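You operate a simulated robot arm through the tools that you are given. There is no shell and no other tool.

Carry out the task below with a simulated robot arm. There is one attempt and no reset: what you move stays moved.

JOB
Slide the plates onto the stand: red grips first, green second, then the last.
Fine: push the loaded stand up to the oil cup's shelf side.

The check looks at the end state, three seconds after you hand in, the way a careful person would. Anything else that was tipped, shoved, dropped, spilled or broken makes it a failure.

ROBOT AND FRAMES
A 7-joint arm with a two-finger parallel gripper, fixed in place. Base frame: the origin is on the floor under the middle of its stand, x ahead of it, y to its left, z up; the work surface is at about z = 0.8. Readings come in m, degrees, newtons and seconds.
With the tool pointing down near the work surface it reaches from about 0.1 to 0.66 m from the base axis. Its first joint turns from -66.0 to 66.0 degrees. Payload 1.57 kg.
The TCP is the grasp point between the finger pads, 0.03 m short of the fingertips. In the tool frame z runs along the fingers and y along their closing line. The gripper opens to 0.08 m. The fingers are 0.017 m wide and 0.012 m thick; the gripper's body (0.04 by 0.082 m) begins 0.08 m behind the TCP.
Orientation is that of the tool frame in the base frame, as a unit quaternion [x, y, z, w]. With the fingers straight down and closing along the base's y, the tool's x points along the base's -x, its y along +y and its z along -z.

CONTROLS
- The arm moves only by the tool jog_arm. Its argument "rows" is a list of rows, each a list of 3 entries, a list of its own where there are three numbers: the gripper command, from -1 (shut) to 1 (fully open), values between in proportion, then the shift along the tool's x, y, z in units of 500 mm (1.0 is 500 mm), then the turn, a rotation vector about the tool's x, y, z in units of 120 degrees (1.0 is 120 degrees). In form: [[fingers, [tx, ty, tz], [ax, ay, az]], ...]. A call has 1 to 20 rows; each row is the pose to reach, as a shift and turn from the pose commanded when the call began, along the tool's axes at that moment. A call with a number of a shift or a turn outside -1 to 1 is refused whole. Rows are played at 5 a second. More than 0.05 m and 8.6 degrees between two rows, or a gripper value outside its range, and nothing of the call is played. Where a pose cannot be reached the arm comes as near as it can. A force on the tool above 90 N (or 10 N above the force at the start of the call, whichever is more), or a blocked arm, ends the call early, and 0.2 s more pass. The fingers move at their own pace (about 0.072 m/s each) and stop on an object; they squeeze with about 39 N. The grip force told is the motor's: it shows also when the fingers shut on nothing. Time passes only in rows, and 0.2 s behind the last, so rows that repeat a pose let the fingers close. The reply holds the time, the measured pose of the TCP, the force on the tool along the base axes, the opening and the grip force, in the units named above and with some noise, with the torque about the TCP (base axes, N m) and any sound that the robot's microphone picked up, and new pictures: "pictures" is both (left out), scene, wrist or none.
- Cameras (640 x 400 px; columns grow to the right, rows downward): "scene" is fixed at [0.0639, 0.4368, 1.4325]; the picture's right is [-0.71, -0.71, 0.00], its down [-0.36, 0.36, -0.86] and it looks along [0.61, -0.61, -0.51] (base axes); focal length 347 px, centre (320, 200). "wrist" rides on the gripper at [0.072, -0.007, -0.122] in the tool frame; the picture's right is [0.09, 1.00, 0.00], its down [-0.84, 0.08, -0.54] and it looks along [-0.54, 0.05, 0.84] (tool axes); focal length 238 px, centre (320, 200). There is no depth. A picture from a camera that has moved, and an enlarged one, comes with that camera's place and axes in the base frame and with its lens.
- zoom(camera, box): a new picture of the part [left, top, right, bottom] of that camera's present view, enlarged. No time passes.
- close_job(): hands the job in; it is judged then, once.

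Places have to be worked out from the pictures, the camera data and where the tool is seen. Open the gripper and draw the arm clear of the work before you hand the job in, unless the task says otherwise.

The tools are called by a JSON object that holds its "method" and its "body". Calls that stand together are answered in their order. jog_arm: Moves the arm, as the interface text tells. Its arguments: {"type":"object","properties":{"rows":{"type":"array"},"pictures":{"type":"string","enum":["both","scene","wrist","none"]}},"required":["rows"]} The other tools are called the same way: zoom (camera, box) takes an enlarged picture of a part of a camera's view; close_job () hands the job in.

At the start:

```text
time_s: 0.0
eef_pos: [0.3552, 0.0338, 1.2195]
ee_rot: [0.0, 1.0, 0.0, -0.001]
contact_force: [-0.1, -0.1, 0.1]
ft_torque: [0.01, 0.0, 0.03]
gripper_width: 0.0802
grip_force: 0.0
```

scene: 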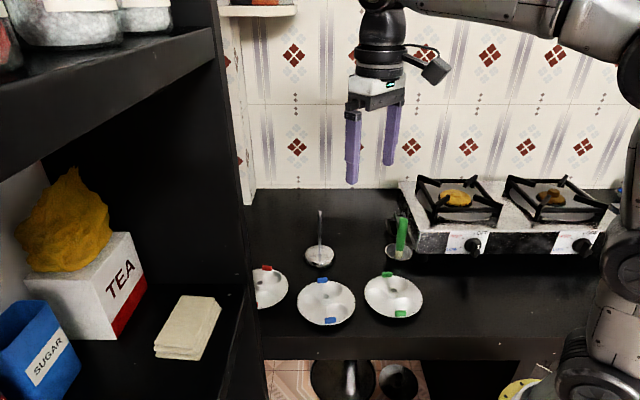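
wrist: 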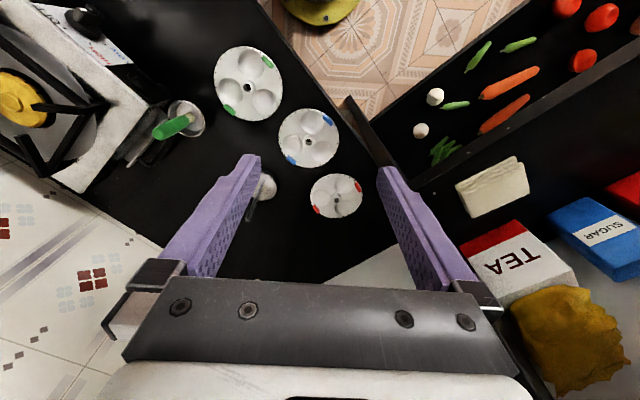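

I start by enlarging both views to identify the plates, the stand and the oil cup.

{"method": "zoom", "body": {"camera": "scene", "box": [240, 180, 440, 340]}}

{"method": "zoom", "body": {"camera": "wrist", "box": [120, 30, 400, 230]}}

{"method": "zoom", "body": {"camera": "wrist", "box": [230, 100, 390, 230]}}

```text
2.50 times, centred on (340, 260) of scene
camera zoom: at [0.0639, 0.4368, 1.4325], right [-0.71, -0.71, 0.0], down [-0.36, 0.36, -0.86], along [0.61, -0.61, -0.51], focal length 868 px, centre (270, 50)
```

zoom: 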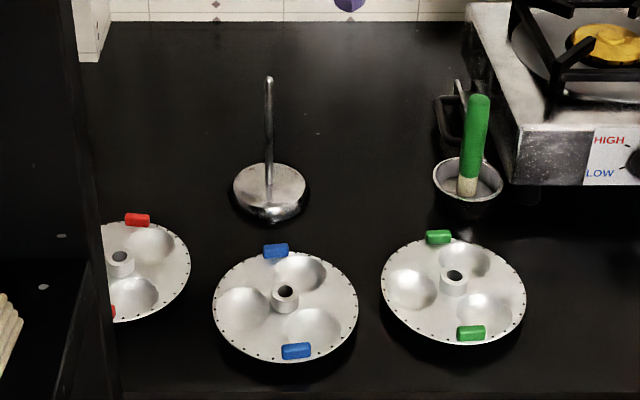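

```text
2.00 times, centred on (260, 130) of wrist
camera zoom: at [0.2826, 0.0255, 1.342], right [-0.09, 1.0, 0.0], down [0.84, 0.08, 0.54], along [0.54, 0.05, -0.84], focal length 477 px, centre (440, 340)
```

zoom: 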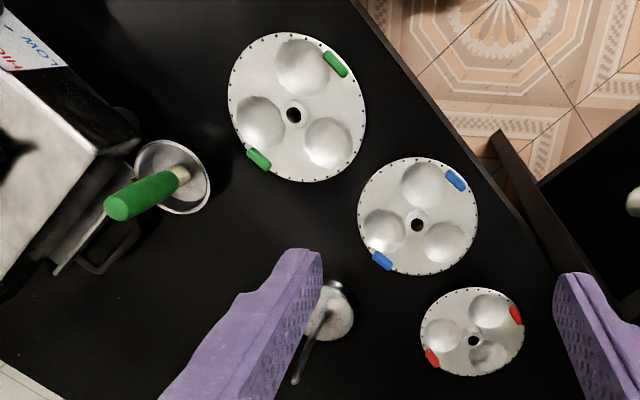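

```text
3.08 times, centred on (310, 165) of wrist
camera zoom: at [0.2826, 0.0255, 1.342], right [-0.09, 1.0, 0.0], down [0.84, 0.08, 0.54], along [0.54, 0.05, -0.84], focal length 733 px, centre (351, 308)
```

zoom: 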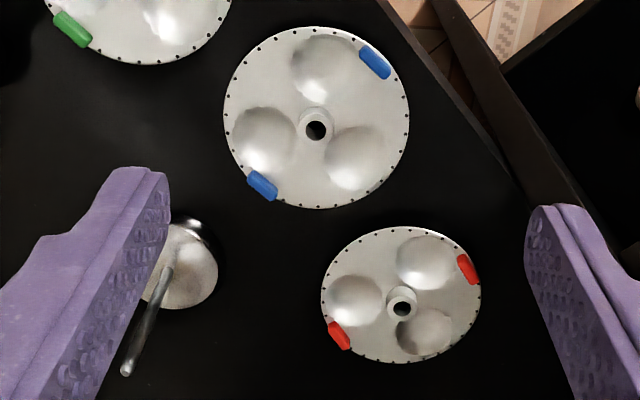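

The plates lie flat between the shelf and the stove with hubs in the middle, and the stand is behind them. I enlarge more to judge hub height, grip shape, rod and cup.

{"method": "zoom", "body": {"camera": "scene", "box": [295, 265, 359, 335]}}

{"method": "zoom", "body": {"camera": "scene", "box": [290, 200, 350, 275]}}

{"method": "zoom", "body": {"camera": "scene", "box": [360, 200, 430, 330]}}

{"method": "zoom", "body": {"camera": "scene", "box": [240, 250, 304, 320]}}

{"method": "zoom", "body": {"camera": "wrist", "box": [240, 140, 380, 230]}}

```text
5.71 times, centred on (327, 300) of scene
camera zoom: at [0.0639, 0.4368, 1.4325], right [-0.71, -0.71, 0.0], down [-0.36, 0.36, -0.86], along [0.61, -0.61, -0.51], focal length 1983 px, centre (280, -371)
```

zoom: 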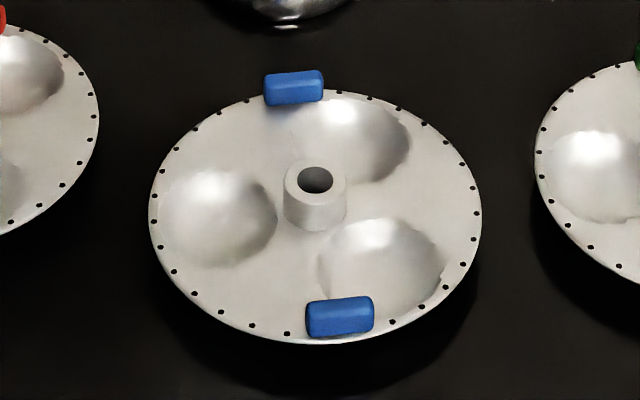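

```text
5.33 times, centred on (320, 238) of scene
camera zoom: at [0.0639, 0.4368, 1.4325], right [-0.71, -0.71, 0.0], down [-0.36, 0.36, -0.86], along [0.61, -0.61, -0.51], focal length 1851 px, centre (320, 0)
```

zoom: 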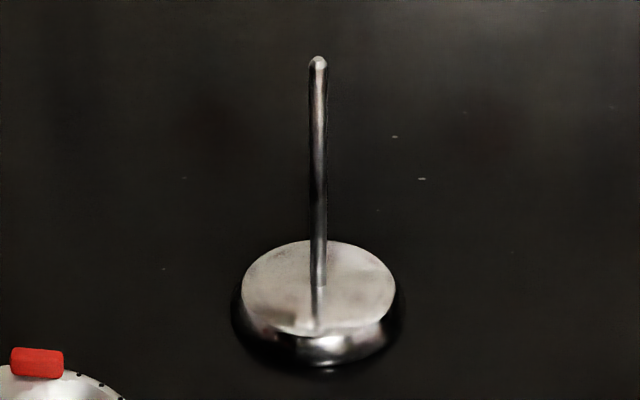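

```text
3.08 times, centred on (395, 265) of scene
camera zoom: at [0.0639, 0.4368, 1.4325], right [-0.71, -0.71, 0.0], down [-0.36, 0.36, -0.86], along [0.61, -0.61, -0.51], focal length 1068 px, centre (89, 0)
```

zoom: 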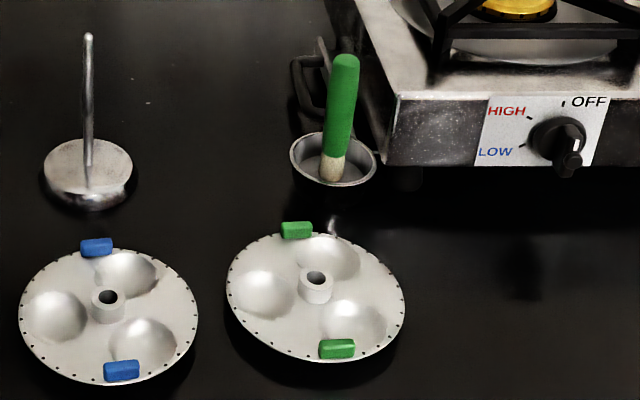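

```text
5.71 times, centred on (272, 285) of scene
camera zoom: at [0.0639, 0.4368, 1.4325], right [-0.71, -0.71, 0.0], down [-0.36, 0.36, -0.86], along [0.61, -0.61, -0.51], focal length 1983 px, centre (594, -286)
```

zoom: 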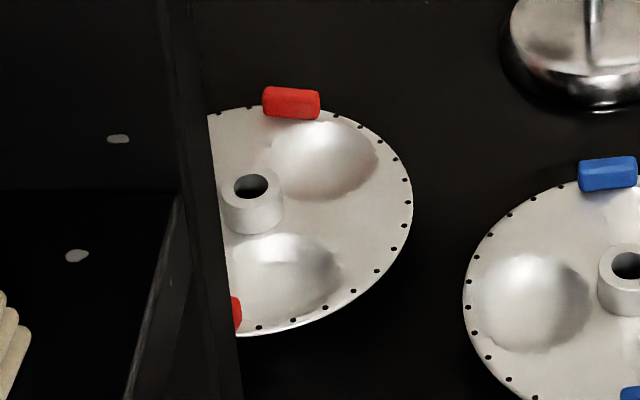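

```text
4.44 times, centred on (310, 185) of wrist
camera zoom: at [0.2826, 0.0255, 1.342], right [-0.09, 1.0, 0.0], down [0.84, 0.08, 0.54], along [0.54, 0.05, -0.84], focal length 1059 px, centre (364, 267)
```

zoom: 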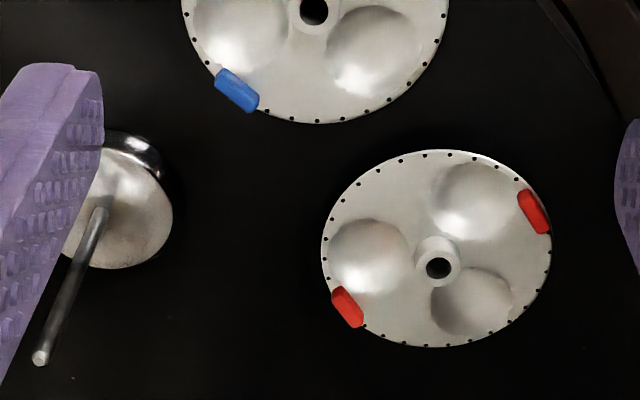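

The hubs look about 25 mm wide and 14 mm tall with a hole of about 15 mm, against a rod of about 9 mm, so I can carry each plate by its hub from above. Estimates: red (0.61,0.10), blue (0.465,0.016), green (0.36,-0.11), stand (0.58,-0.08), cup (0.43,-0.24). I move to an intermediate vantage point to refine these and see the shelf panel.

{"method": "jog_arm", "body": {"rows": [[1, [-0.06, 0.0, 0.05], [0, 0, 0]], [1, [-0.12, 0.0, 0.1], [0, 0, 0]], [1, [-0.18, 0.0, 0.15], [0, 0, 0]], [1, [-0.24, 0.0, 0.2], [0, 0, 0]], [1, [-0.29, 0.0, 0.24], [0, 0, 0]], [1, [-0.29, 0.0, 0.24], [0, 0, 0]]]}}

```text
time_s: 1.4
eef_pos: [0.4988, 0.0319, 1.0985]
ee_rot: [-0.001, 1.0, 0.0, 0.0]
contact_force: [0.4, 0.7, 0.2]
ft_torque: [0.0, 0.0, 0.0]
gripper_width: 0.08
grip_force: 0.1
camera wrist: at [0.4268, 0.0248, 1.221], right [-0.09, 1.0, 0.0], down [0.84, 0.08, 0.54], along [0.54, 0.05, -0.84], focal length 238 px, centre (320, 200)
```

scene: 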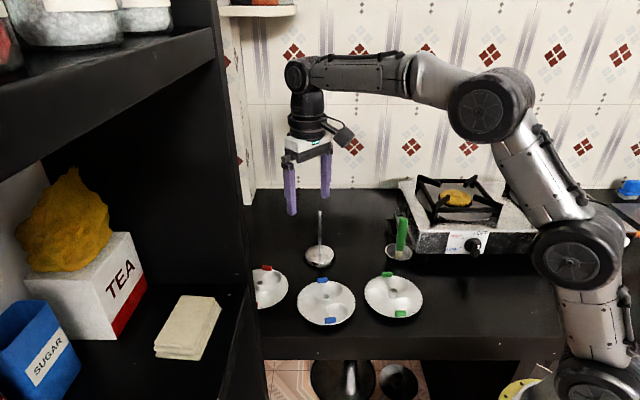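
wrist: 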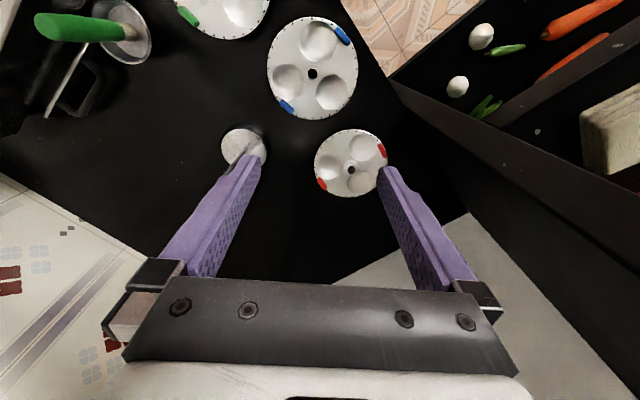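

The panel stands to the right of the red plate in this view, with open counter between. I enlarge this view to refine hub, stand and panel positions.

{"method": "zoom", "body": {"camera": "wrist", "box": [210, 110, 400, 230]}}

{"method": "zoom", "body": {"camera": "wrist", "box": [0, 0, 380, 180]}}

{"method": "zoom", "body": {"camera": "wrist", "box": [340, 40, 640, 330]}}

{"method": "zoom", "body": {"camera": "scene", "box": [270, 130, 370, 270]}}

```text
3.33 times, centred on (305, 170) of wrist
camera zoom: at [0.4268, 0.0248, 1.221], right [-0.09, 1.0, 0.0], down [0.84, 0.08, 0.54], along [0.54, 0.05, -0.84], focal length 794 px, centre (370, 300)
```

zoom: 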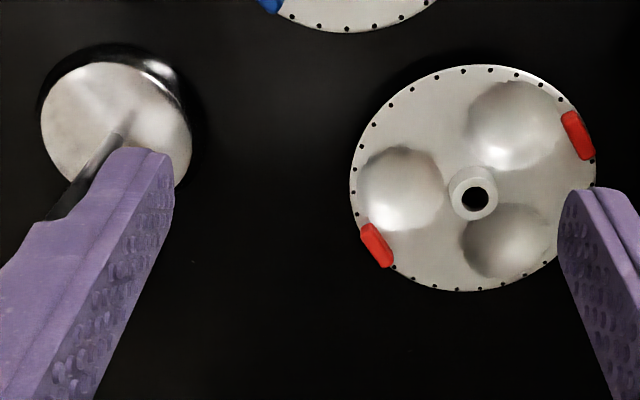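

```text
1.68 times, centred on (190, 90) of wrist
camera zoom: at [0.4268, 0.0248, 1.221], right [-0.09, 1.0, 0.0], down [0.84, 0.08, 0.54], along [0.54, 0.05, -0.84], focal length 401 px, centre (539, 385)
```

zoom: 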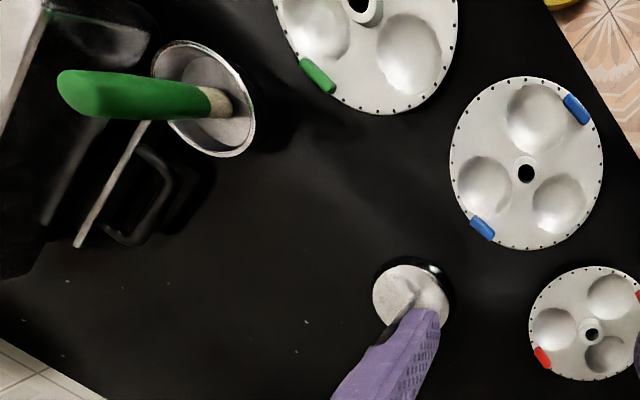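

```text
1.38 times, centred on (490, 185) of wrist
camera zoom: at [0.4268, 0.0248, 1.221], right [-0.09, 1.0, 0.0], down [0.84, 0.08, 0.54], along [0.54, 0.05, -0.84], focal length 329 px, centre (86, 221)
```

zoom: 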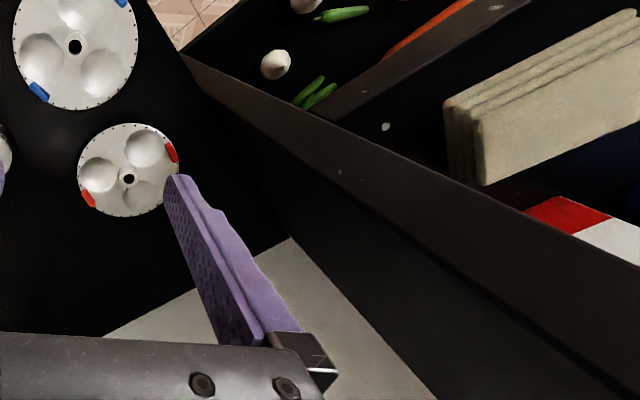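

```text
2.86 times, centred on (320, 200) of scene
camera zoom: at [0.0639, 0.4368, 1.4325], right [-0.71, -0.71, 0.0], down [-0.36, 0.36, -0.86], along [0.61, -0.61, -0.51], focal length 991 px, centre (320, 200)
```

zoom: 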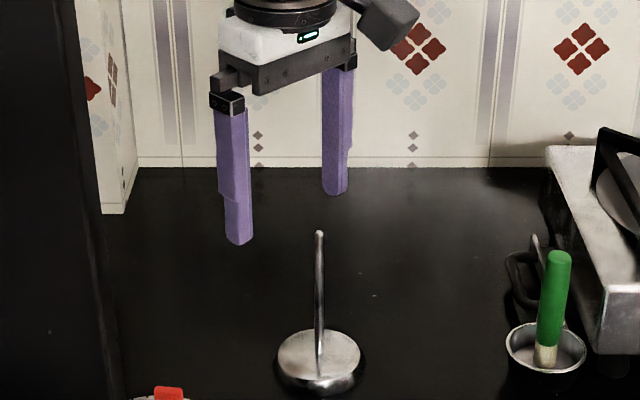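

Triangulation from both cameras puts the red hub top at about (0.608, 0.099, 0.833), the rod at about (0.592, -0.093) with its tip near z 0.96, and the panel about 0.13 m from the red hub. I move above the rod to locate it precisely relative to the TCP.

{"method": "jog_arm", "body": {"rows": [[1, [-0.04, -0.05, 0.02], [0, 0, 0]], [1, [-0.08, -0.1, 0.04], [0, 0, 0]], [1, [-0.12, -0.15, 0.06], [0, 0, 0]], [1, [-0.16, -0.2, 0.08], [0, 0, 0]], [1, [-0.186, -0.25, 0.1], [0, 0, 0]], [1, [-0.186, -0.25, 0.1], [0, 0, 0]]]}}

```text
time_s: 2.8
eef_pos: [0.5944, -0.0896, 1.0503]
ee_rot: [0.0, 1.0, 0.0, 0.0]
contact_force: [0.3, -0.2, 0.1]
ft_torque: [0.03, -0.01, 0.02]
gripper_width: 0.0801
grip_force: 0.0
camera wrist: at [0.5212, -0.0976, 1.1724], right [-0.09, 1.0, 0.0], down [0.84, 0.08, 0.54], along [0.54, 0.05, -0.84], focal length 238 px, centre (320, 200)
```

scene: 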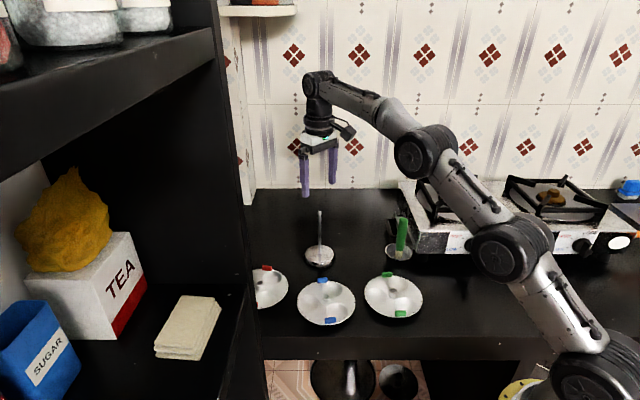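
wrist: 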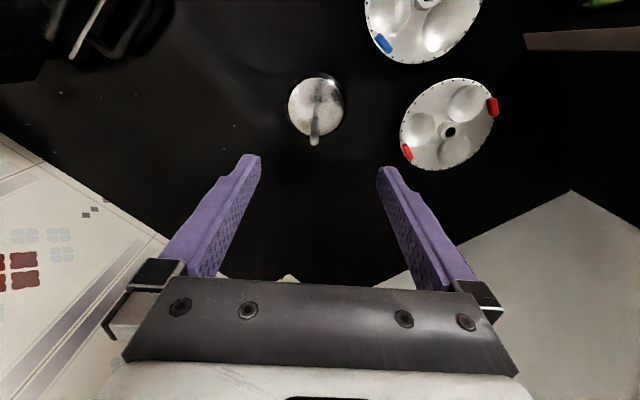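

The rod is seen just ahead between the fingers. I enlarge it to compute the tip and base centre.

{"method": "zoom", "body": {"camera": "wrist", "box": [270, 60, 370, 160]}}

{"method": "zoom", "body": {"camera": "scene", "box": [280, 110, 380, 280]}}

```text
4.00 times, centred on (320, 110) of wrist
camera zoom: at [0.5212, -0.0976, 1.1724], right [-0.09, 1.0, 0.0], down [0.84, 0.08, 0.54], along [0.54, 0.05, -0.84], focal length 953 px, centre (320, 560)
```

zoom: 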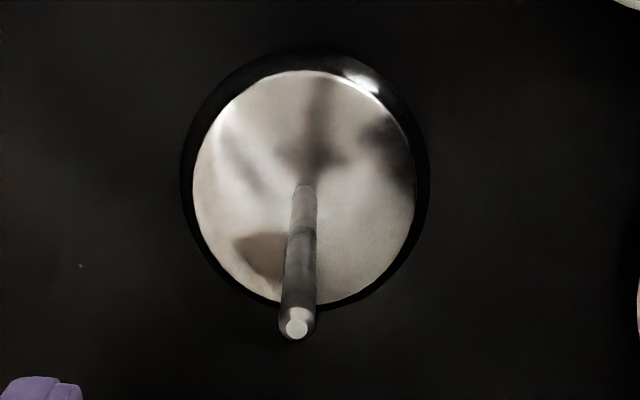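

```text
2.35 times, centred on (330, 195) of scene
camera zoom: at [0.0639, 0.4367, 1.4325], right [-0.71, -0.71, 0.0], down [-0.36, 0.36, -0.86], along [0.61, -0.61, -0.51], focal length 816 px, centre (296, 212)
```

zoom: 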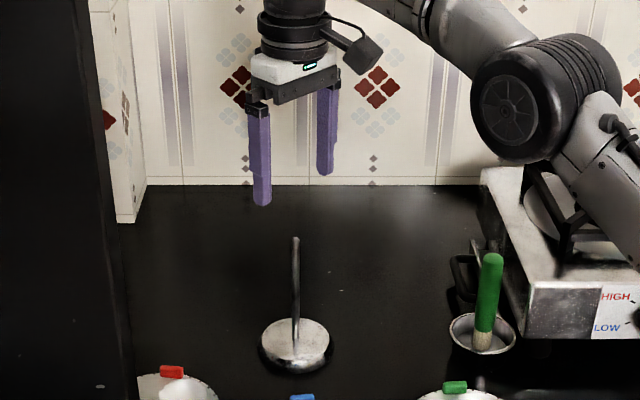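

The rod tip works out at about (0.595, -0.096) with z about 0.96, which agrees with its foot. I align over it and descend until the fingertips just straddle the tip, to confirm.

{"method": "jog_arm", "body": {"rows": [[1, [-0.004, -0.012, 0.04], [0, 0, 0]], [1, [-0.004, -0.012, 0.08], [0, 0, 0]], [1, [-0.004, -0.012, 0.12], [0, 0, 0]], [1, [-0.004, -0.012, 0.13], [0, 0, 0]], [1, [-0.004, -0.012, 0.13], [0, 0, 0]]]}}

{"method": "zoom", "body": {"camera": "wrist", "box": [240, 80, 400, 240]}}

{"method": "zoom", "body": {"camera": "scene", "box": [280, 110, 380, 280]}}

```text
time_s: 4.0
eef_pos: [0.5949, -0.0966, 0.9869]
ee_rot: [0.001, 1.0, 0.0, 0.0]
contact_force: [0.4, -0.1, 0.8]
ft_torque: [0.0, 0.0, 0.01]
gripper_width: 0.0802
grip_force: 0.0
camera wrist: at [0.5218, -0.1047, 1.1085], right [-0.09, 1.0, 0.0], down [0.84, 0.08, 0.54], along [0.54, 0.05, -0.84], focal length 238 px, centre (320, 200)
```

scene: 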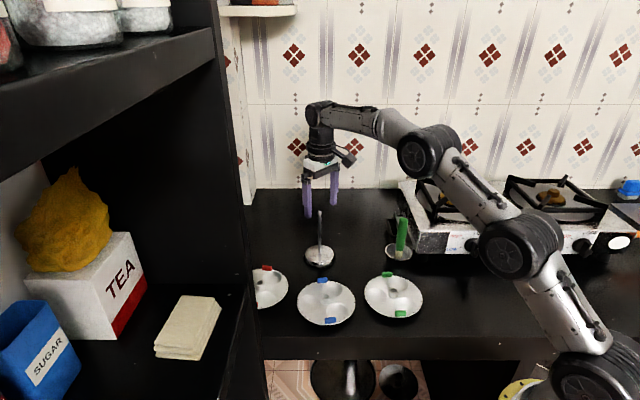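
wrist: 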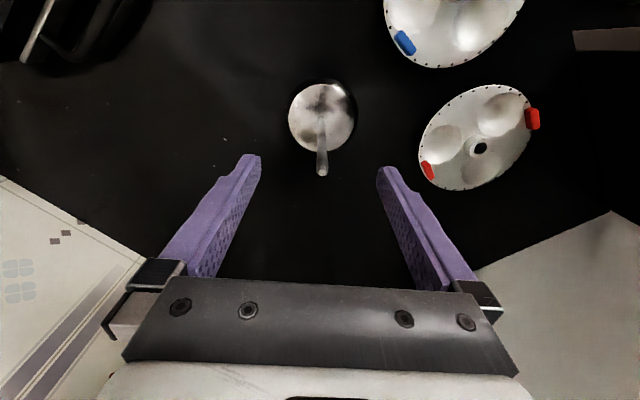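

```text
2.50 times, centred on (320, 160) of wrist
camera zoom: at [0.5218, -0.1047, 1.1085], right [-0.09, 1.0, 0.0], down [0.84, 0.08, 0.54], along [0.54, 0.05, -0.84], focal length 596 px, centre (320, 300)
```

zoom: 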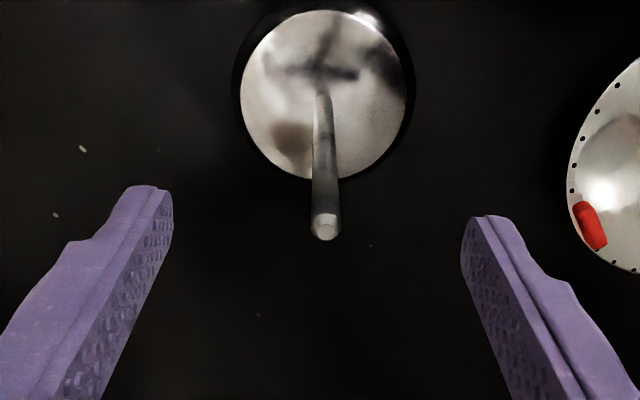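

```text
2.35 times, centred on (330, 195) of scene
camera zoom: at [0.0639, 0.4368, 1.4325], right [-0.71, -0.71, 0.0], down [-0.36, 0.36, -0.86], along [0.61, -0.61, -0.51], focal length 816 px, centre (296, 212)
```

zoom: 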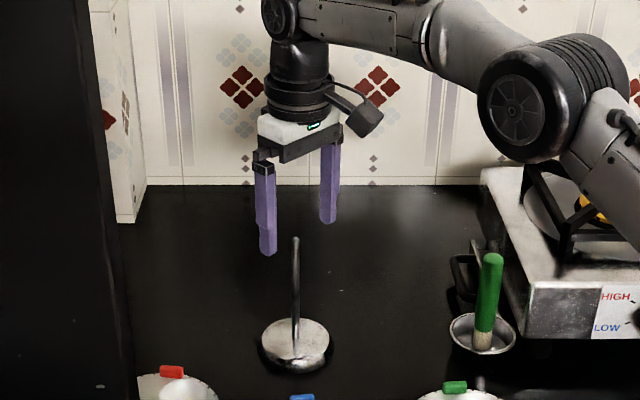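

The scene view shows the rod tip exactly midway between the fingertips, and the wrist view agrees to about 1 mm, so the rod is at about (0.595, -0.096). I lift clear and move over the red plate's hub at about (0.6075, 0.098) to check alignment there.

{"method": "jog_arm", "body": {"rows": [[1, [0, 0, -0.06], [0, 0, 0]], [1, [-0.005, 0.08, -0.06], [0, 0, 0]], [1, [-0.01, 0.17, -0.06], [0, 0, 0]], [1, [-0.015, 0.26, -0.04], [0, 0, 0]], [0.5, [-0.02, 0.34, 0.0], [0, 0, 0]], [0.25, [-0.0246, 0.39, 0.05], [0, 0, 0]], [0.25, [-0.0246, 0.39, 0.11], [0, 0, 0]], [0.25, [-0.0246, 0.39, 0.11], [0, 0, 0]], [0.25, [-0.0246, 0.39, 0.11], [0, 0, 0]]]}}

{"method": "zoom", "body": {"camera": "wrist", "box": [240, 80, 400, 240]}}

{"method": "zoom", "body": {"camera": "scene", "box": [220, 150, 320, 320]}}

```text
time_s: 6.0
eef_pos: [0.6081, 0.0961, 0.9287]
ee_rot: [0.0, 1.0, 0.0, -0.001]
contact_force: [0.1, -0.4, -1.0]
ft_torque: [0.02, -0.01, 0.0]
gripper_width: 0.0498
grip_force: 0.0
camera wrist: at [0.5363, 0.0889, 1.0514], right [-0.09, 1.0, 0.0], down [0.84, 0.08, 0.54], along [0.54, 0.05, -0.84], focal length 238 px, centre (320, 200)
```

scene: 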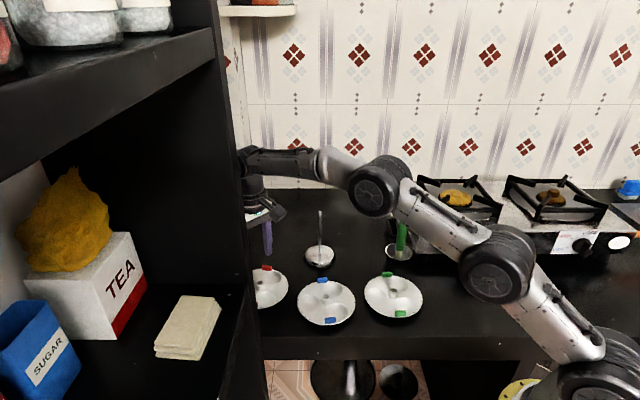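
wrist: 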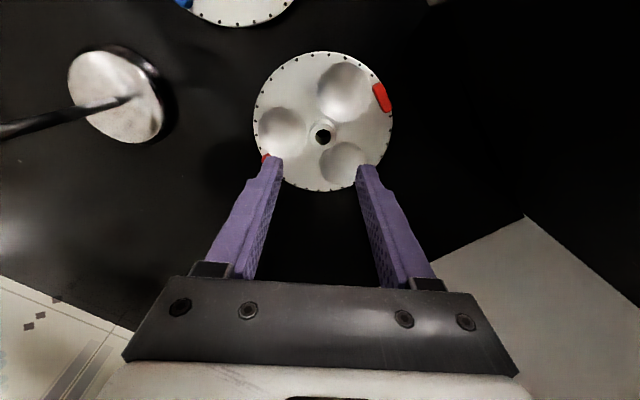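

```text
2.50 times, centred on (320, 160) of wrist
camera zoom: at [0.5363, 0.0889, 1.0514], right [-0.09, 1.0, 0.0], down [0.84, 0.08, 0.54], along [0.54, 0.05, -0.84], focal length 596 px, centre (320, 300)
```

zoom: 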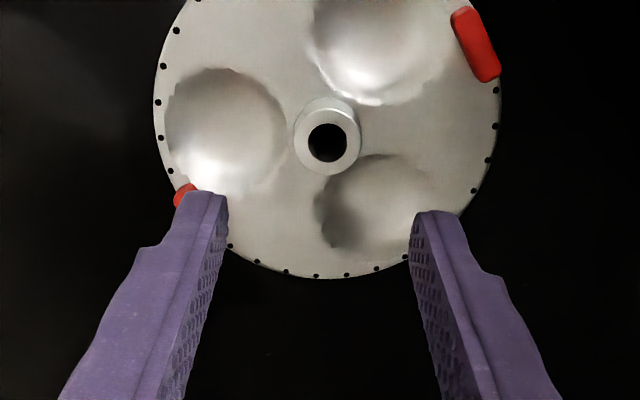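

```text
2.35 times, centred on (270, 235) of scene
camera zoom: at [0.0639, 0.4368, 1.4325], right [-0.71, -0.71, 0.0], down [-0.36, 0.36, -0.86], along [0.61, -0.61, -0.51], focal length 816 px, centre (438, 118)
```

zoom: 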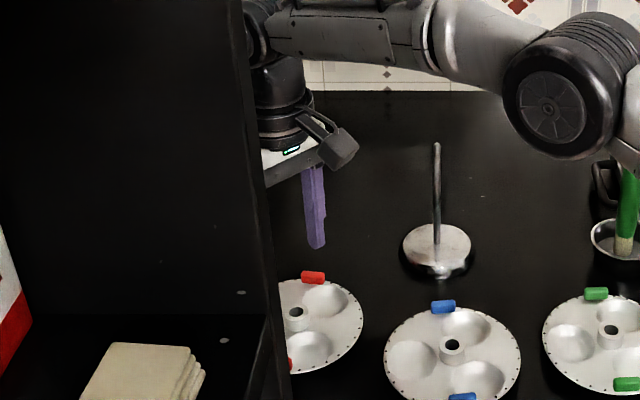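

The hub is about 2 mm to +y of the TCP. I correct that and descend with the fingers half open to just above the plate surface.

{"method": "jog_arm", "body": {"rows": [[0.25, [0, 0.004, 0.06], [0, 0, 0]], [0.25, [0, 0.004, 0.11], [0, 0, 0]], [0.25, [0, 0.004, 0.135], [0, 0, 0]], [0.25, [0, 0.004, 0.145], [0, 0, 0]], [0.25, [0, 0.004, 0.145], [0, 0, 0]]]}}

{"method": "zoom", "body": {"camera": "wrist", "box": [240, 80, 400, 240]}}

{"method": "zoom", "body": {"camera": "scene", "box": [230, 200, 330, 320]}}

```text
time_s: 7.2
eef_pos: [0.6082, 0.1003, 0.8575]
ee_rot: [0.0, 1.0, -0.001, 0.0]
contact_force: [-0.2, 0.1, 0.1]
ft_torque: [0.02, -0.01, 0.01]
gripper_width: 0.05
grip_force: 0.1
camera wrist: at [0.5353, 0.0916, 0.9793], right [-0.09, 1.0, 0.0], down [0.84, 0.08, 0.54], along [0.54, 0.05, -0.84], focal length 238 px, centre (320, 200)
```

scene: 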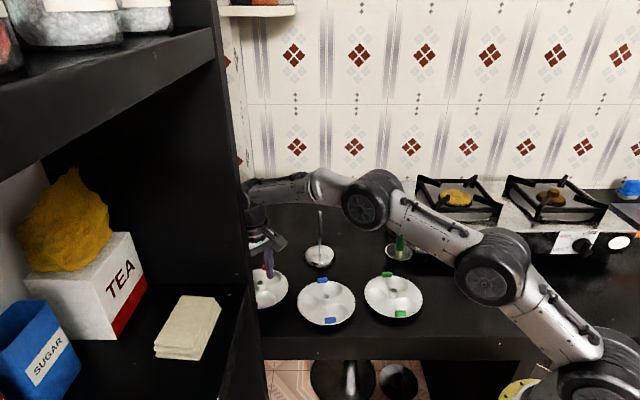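
wrist: 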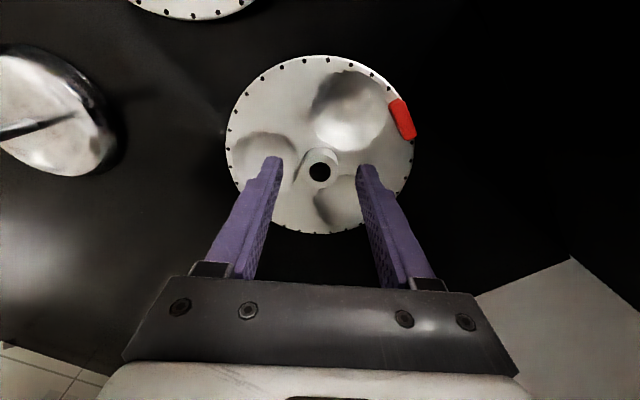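

```text
2.50 times, centred on (320, 160) of wrist
camera zoom: at [0.5353, 0.0916, 0.9793], right [-0.09, 1.0, 0.0], down [0.84, 0.08, 0.54], along [0.54, 0.05, -0.84], focal length 596 px, centre (320, 300)
```

zoom: 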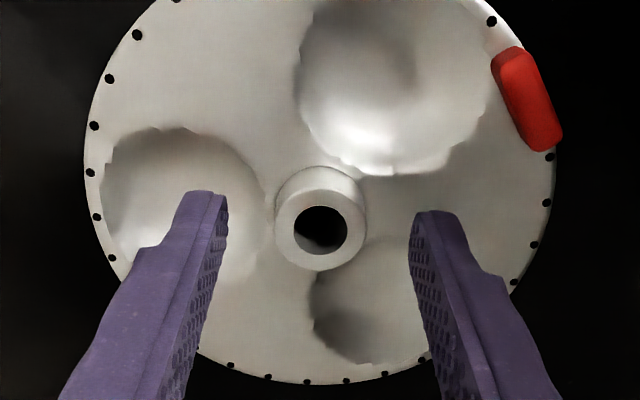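

```text
3.33 times, centred on (280, 260) of scene
camera zoom: at [0.0639, 0.4368, 1.4325], right [-0.71, -0.71, 0.0], down [-0.36, 0.36, -0.86], along [0.61, -0.61, -0.51], focal length 1157 px, centre (453, 0)
```

zoom: 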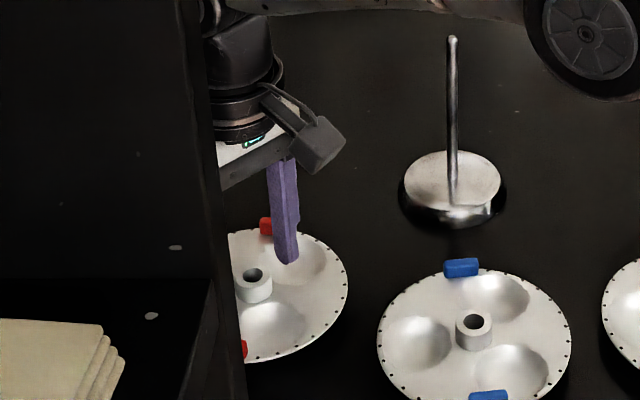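

The hub is centred between the fingers. I lower another 5 mm to get more overlap on the hub, then close on it.

{"method": "jog_arm", "body": {"rows": [[0.25, [0, 0, 0.005], [0, 0, 0]], [0.25, [0, 0, 0.01], [0, 0, 0]], [0.25, [0, 0, 0.01], [0, 0, 0]]]}}

{"method": "zoom", "body": {"camera": "wrist", "box": [240, 80, 400, 240]}}

```text
time_s: 8.0
eef_pos: [0.6089, 0.0982, 0.8515]
ee_rot: [0.0, 1.0, 0.0, 0.0]
contact_force: [-0.2, 0.5, 0.8]
ft_torque: [0.04, -0.03, -0.02]
gripper_width: 0.0502
grip_force: 0.0
camera wrist: at [0.5352, 0.0913, 0.9749], right [-0.09, 1.0, 0.0], down [0.84, 0.08, 0.54], along [0.54, 0.05, -0.84], focal length 238 px, centre (320, 200)
```

scene: 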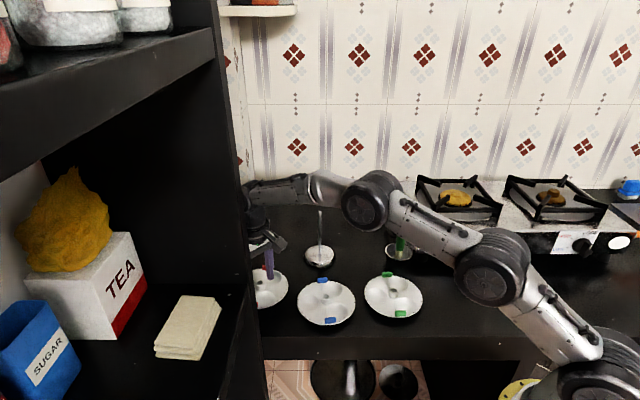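
wrist: 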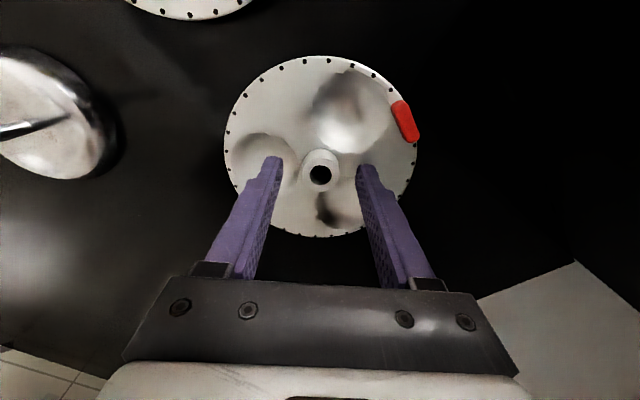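

```text
2.50 times, centred on (320, 160) of wrist
camera zoom: at [0.5352, 0.0913, 0.9749], right [-0.09, 1.0, 0.0], down [0.84, 0.08, 0.54], along [0.54, 0.05, -0.84], focal length 596 px, centre (320, 300)
```

zoom: 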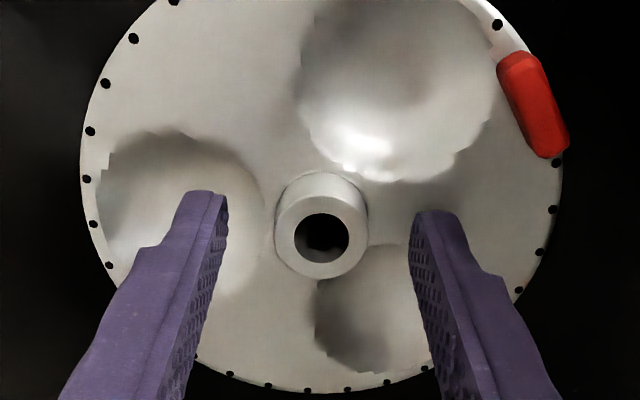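

No contact yet and the hub is centred. I close on the hub.

{"method": "jog_arm", "body": {"rows": [[-1, [0, 0, 0], [0, 0, 0]], [-1, [0, 0, 0], [0, 0, 0]], [-1, [0, 0, 0], [0, 0, 0]], [-1, [0, 0, 0], [0, 0, 0]]]}}

{"method": "zoom", "body": {"camera": "wrist", "box": [240, 80, 400, 240]}}

```text
time_s: 9.0
eef_pos: [0.6087, 0.0979, 0.8518]
ee_rot: [-0.001, 1.0, 0.0, 0.0]
contact_force: [-0.7, -0.5, 0.7]
ft_torque: [0.0, 0.01, 0.02]
gripper_width: 0.035
grip_force: 39.8
camera wrist: at [0.5352, 0.0913, 0.9749], right [-0.09, 1.0, 0.0], down [0.84, 0.08, 0.54], along [0.54, 0.05, -0.84], focal length 238 px, centre (320, 200)
```

scene: 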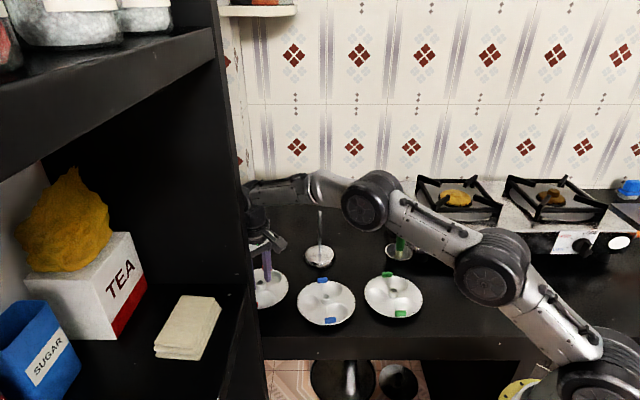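
wrist: 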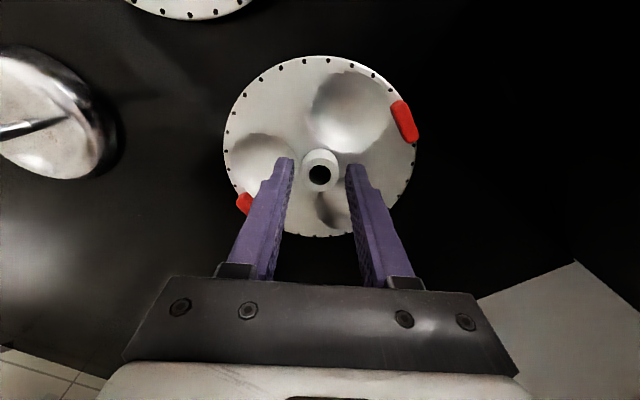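

```text
2.50 times, centred on (320, 160) of wrist
camera zoom: at [0.5352, 0.0913, 0.9749], right [-0.09, 1.0, 0.0], down [0.84, 0.08, 0.54], along [0.54, 0.05, -0.84], focal length 596 px, centre (320, 300)
```

zoom: 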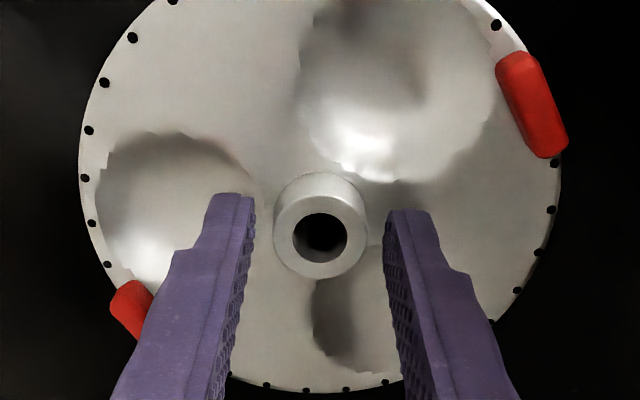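

The fingers stopped at 35 mm with full grip force, although the hub looks about 25 mm wide; the plate did not shift. I test by lifting 10 mm and watch whether the plate comes along.

{"method": "jog_arm", "body": {"rows": [[-1, [0, 0, -0.006], [0, 0, 0]], [-1, [0, 0, -0.012], [0, 0, 0]], [-1, [0, 0, -0.02], [0, 0, 0]], [-1, [0, 0, -0.02], [0, 0, 0]]]}}

{"method": "zoom", "body": {"camera": "wrist", "box": [240, 80, 400, 240]}}

{"method": "zoom", "body": {"camera": "scene", "box": [230, 200, 330, 320]}}

```text
time_s: 10.0
eef_pos: [0.6077, 0.0985, 0.8623]
ee_rot: [0.0, 1.0, 0.0, 0.0]
contact_force: [-0.2, 0.7, -0.7]
ft_torque: [0.01, 0.0, 0.0]
gripper_width: 0.0352
grip_force: 38.9
camera wrist: at [0.5351, 0.0909, 0.9848], right [-0.09, 1.0, 0.0], down [0.84, 0.08, 0.54], along [0.54, 0.05, -0.84], focal length 238 px, centre (320, 200)
```

scene: 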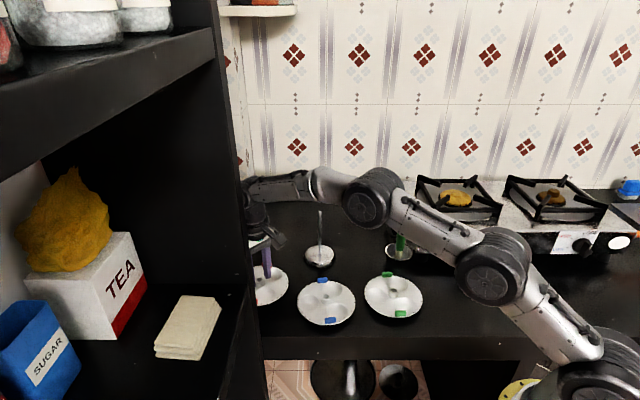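
wrist: 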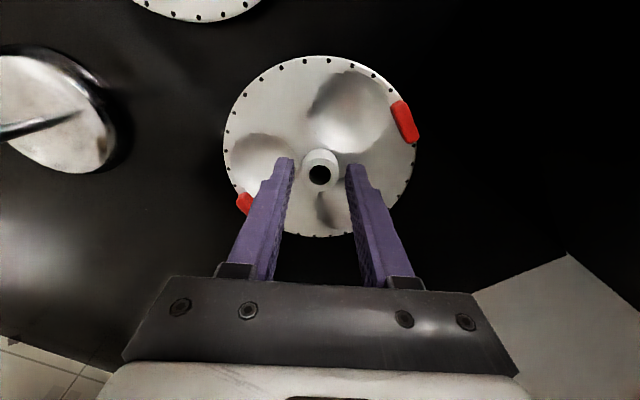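

```text
2.50 times, centred on (320, 160) of wrist
camera zoom: at [0.5351, 0.0909, 0.9848], right [-0.09, 1.0, 0.0], down [0.84, 0.08, 0.54], along [0.54, 0.05, -0.84], focal length 596 px, centre (320, 300)
```

zoom: 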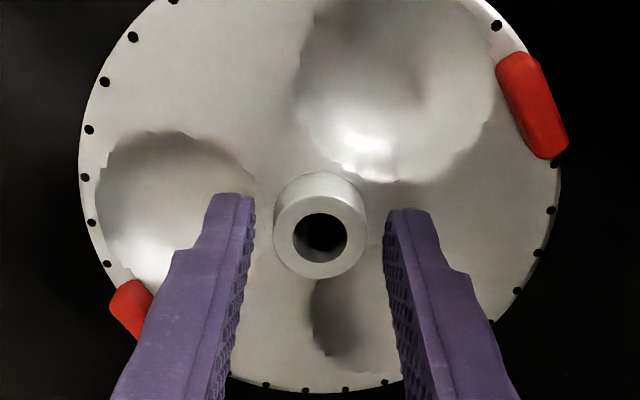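

```text
3.33 times, centred on (280, 260) of scene
camera zoom: at [0.0639, 0.4368, 1.4325], right [-0.71, -0.71, 0.0], down [-0.36, 0.36, -0.86], along [0.61, -0.61, -0.51], focal length 1157 px, centre (453, 0)
```

zoom: 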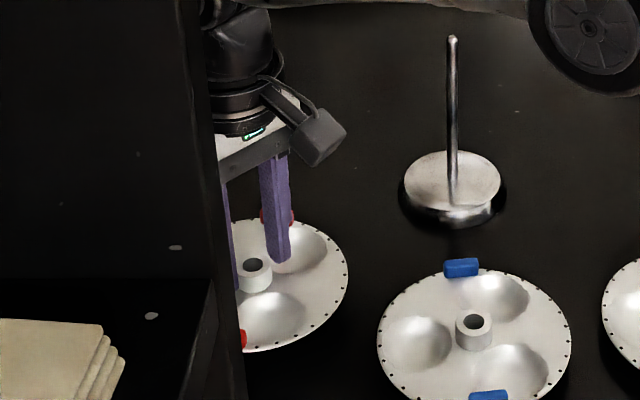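

The plate came up with the gripper, unmoved in the hand, so the grip holds. I lift it to TCP z about 1.05 and carry it over the rod.

{"method": "jog_arm", "body": {"rows": [[-1, [0, 0, -0.04], [0, 0, 0]], [-1, [0, 0, -0.1], [0, 0, 0]], [-1, [0, 0, -0.17], [0, 0, 0]], [-1, [0, 0, -0.24], [0, 0, 0]], [-1, [0, 0, -0.31], [0, 0, 0]], [-1, [0, 0, -0.36], [0, 0, 0]], [-1, [0, 0, -0.376], [0, 0, 0]], [-1, [0.003, -0.04, -0.376], [0, 0, 0]], [-1, [0.006, -0.1, -0.376], [0, 0, 0]], [-1, [0.01, -0.17, -0.376], [0, 0, 0]], [-1, [0.014, -0.24, -0.376], [0, 0, 0]], [-1, [0.018, -0.31, -0.376], [0, 0, 0]], [-1, [0.021, -0.36, -0.376], [0, 0, 0]], [-1, [0.0226, -0.385, -0.376], [0, 0, 0]], [-1, [0.0226, -0.392, -0.376], [0, 0, 0]], [-1, [0.0226, -0.392, -0.376], [0, 0, 0]], [-1, [0.0226, -0.392, -0.376], [0, 0, 0]]]}}

{"method": "zoom", "body": {"camera": "wrist", "box": [240, 80, 400, 240]}}

{"method": "zoom", "body": {"camera": "scene", "box": [260, 130, 380, 280]}}

```text
time_s: 13.6
eef_pos: [0.5965, -0.0983, 1.0498]
ee_rot: [0.0, 1.0, 0.0, 0.0]
contact_force: [1.2, 0.1, -1.0]
ft_torque: [0.0, 0.02, -0.02]
gripper_width: 0.0353
grip_force: 39.3
out of reach, approached as far as the arm can: row 10, 11, 12, 13, 14, 15
camera wrist: at [0.5238, -0.1055, 1.172], right [-0.09, 1.0, 0.0], down [0.84, 0.08, 0.54], along [0.54, 0.05, -0.84], focal length 238 px, centre (320, 200)
```

scene: 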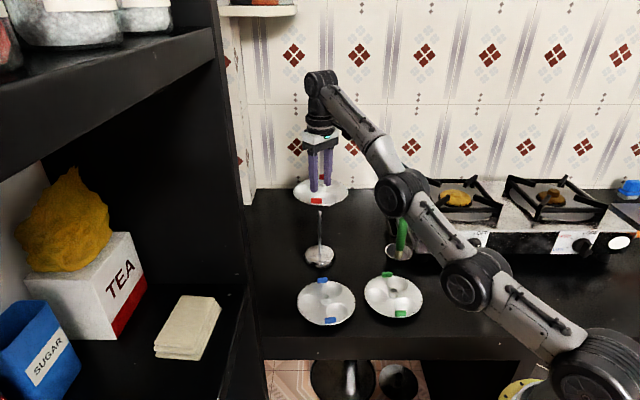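
wrist: 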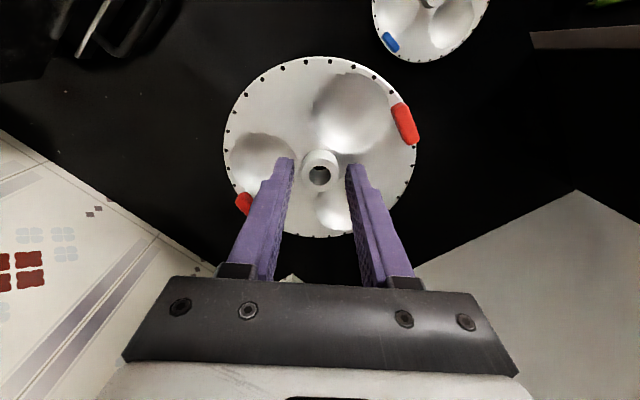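

```text
2.50 times, centred on (320, 160) of wrist
camera zoom: at [0.5238, -0.1055, 1.172], right [-0.09, 1.0, 0.0], down [0.84, 0.08, 0.54], along [0.54, 0.05, -0.84], focal length 596 px, centre (320, 300)
```

zoom: 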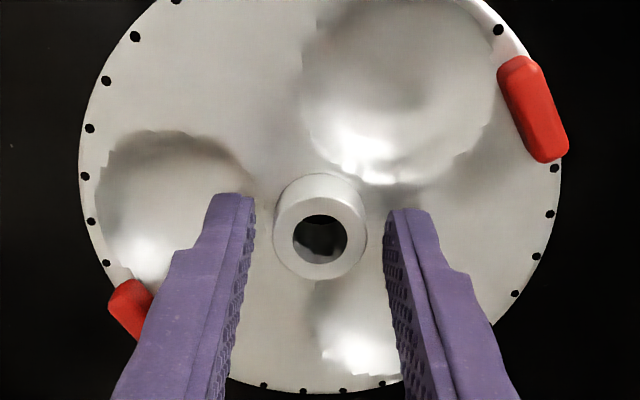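

```text
2.67 times, centred on (320, 205) of scene
camera zoom: at [0.0639, 0.4368, 1.4325], right [-0.71, -0.71, 0.0], down [-0.36, 0.36, -0.86], along [0.61, -0.61, -0.51], focal length 925 px, centre (320, 187)
```

zoom: 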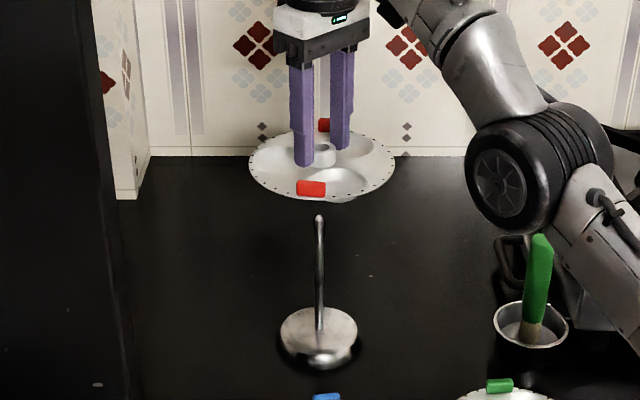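

The plate is held level above the rod. I enlarge the scene to compare the hub and rod columns and take a settled reading.

{"method": "jog_arm", "body": {"rows": [[-1, [0, 0, 0], [0, 0, 0]], [-1, [0, 0, 0], [0, 0, 0]]], "pictures": "none"}}

{"method": "zoom", "body": {"camera": "scene", "box": [290, 170, 350, 220]}}

{"method": "zoom", "body": {"camera": "scene", "box": [300, 200, 340, 270]}}

```text
time_s: 14.2
eef_pos: [0.5962, -0.0976, 1.0485]
ee_rot: [0.0, 1.0, -0.001, -0.001]
contact_force: [0.5, 0.5, -0.7]
ft_torque: [-0.03, -0.01, 0.03]
gripper_width: 0.0353
grip_force: 38.3
```

```text
8.00 times, centred on (320, 195) of scene
camera zoom: at [0.0639, 0.4368, 1.4325], right [-0.71, -0.71, 0.0], down [-0.36, 0.36, -0.86], along [0.61, -0.61, -0.51], focal length 2776 px, centre (320, 240)
```

zoom: 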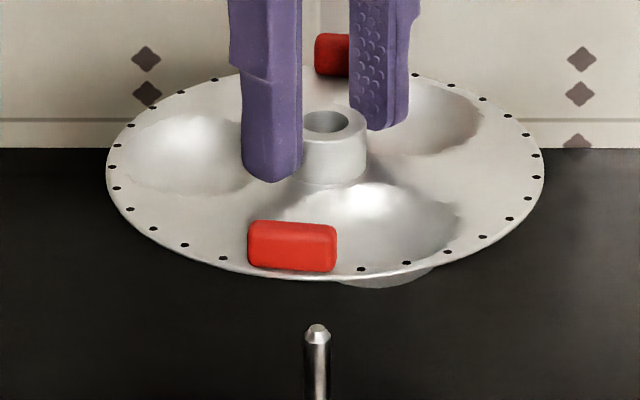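

```text
5.71 times, centred on (320, 235) of scene
camera zoom: at [0.0639, 0.4368, 1.4325], right [-0.71, -0.71, 0.0], down [-0.36, 0.36, -0.86], along [0.61, -0.61, -0.51], focal length 1983 px, centre (320, 0)
```

zoom: 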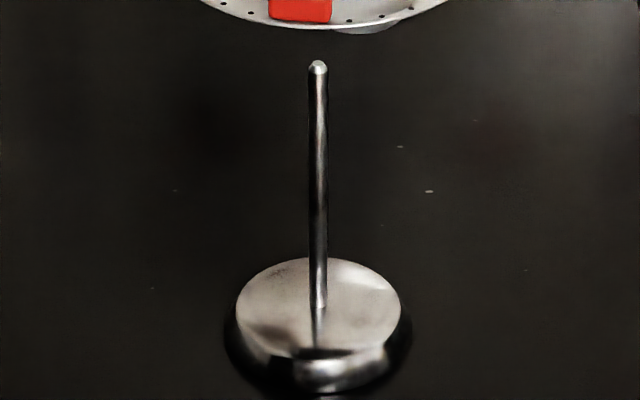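

Combining two wrist views and the scene view, the hub sits about 3 mm short of the rod in x, and the scene shows it 2.6 mm to the right. I correct by (+3.2, +0.4) mm, lower to just above the tip, and recheck.

{"method": "jog_arm", "body": {"rows": [[-1, [-0.0064, 0.0008, 0.0], [0, 0, 0]], [-1, [-0.0064, 0.0008, 0.03], [0, 0, 0]], [-1, [-0.0064, 0.0008, 0.05], [0, 0, 0]], [-1, [-0.0064, 0.0008, 0.05], [0, 0, 0]], [-1, [-0.0064, 0.0008, 0.05], [0, 0, 0]]]}}

{"method": "zoom", "body": {"camera": "scene", "box": [290, 175, 350, 225]}}

{"method": "zoom", "body": {"camera": "wrist", "box": [290, 150, 350, 200]}}

```text
time_s: 15.4
eef_pos: [0.6025, -0.0976, 1.0256]
ee_rot: [0.0, 1.0, 0.001, 0.001]
contact_force: [1.0, 0.7, 0.1]
ft_torque: [-0.03, 0.01, 0.01]
gripper_width: 0.0352
grip_force: 39.2
camera wrist: at [0.5294, -0.1053, 1.1478], right [-0.09, 1.0, 0.0], down [0.84, 0.08, 0.54], along [0.54, 0.05, -0.84], focal length 238 px, centre (320, 200)
```

scene: 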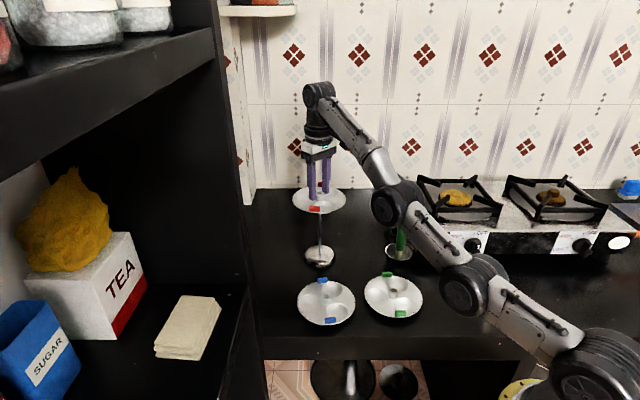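
wrist: 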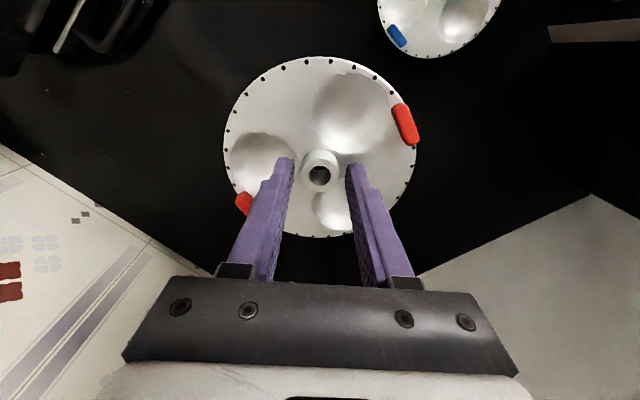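

```text
8.00 times, centred on (320, 200) of scene
camera zoom: at [0.0639, 0.4368, 1.4325], right [-0.71, -0.71, 0.0], down [-0.36, 0.36, -0.86], along [0.61, -0.61, -0.51], focal length 2776 px, centre (320, 200)
```

zoom: 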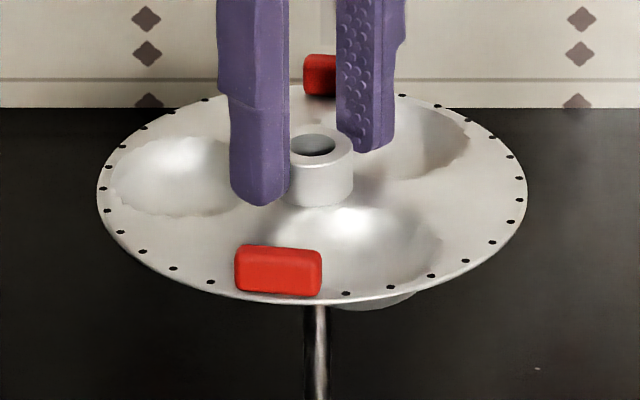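

```text
8.00 times, centred on (320, 175) of wrist
camera zoom: at [0.5294, -0.1053, 1.1478], right [-0.09, 1.0, 0.0], down [0.84, 0.08, 0.54], along [0.54, 0.05, -0.84], focal length 1907 px, centre (320, 400)
```

zoom: 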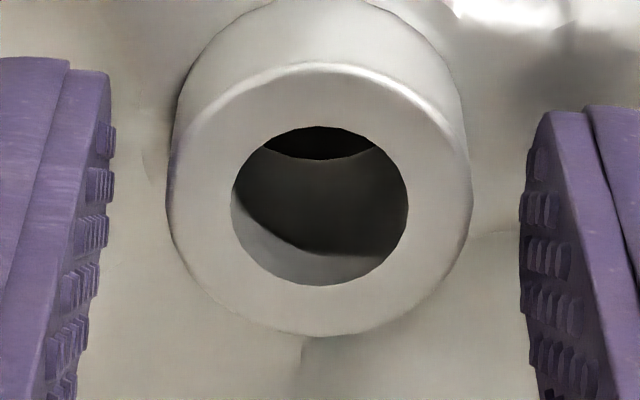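

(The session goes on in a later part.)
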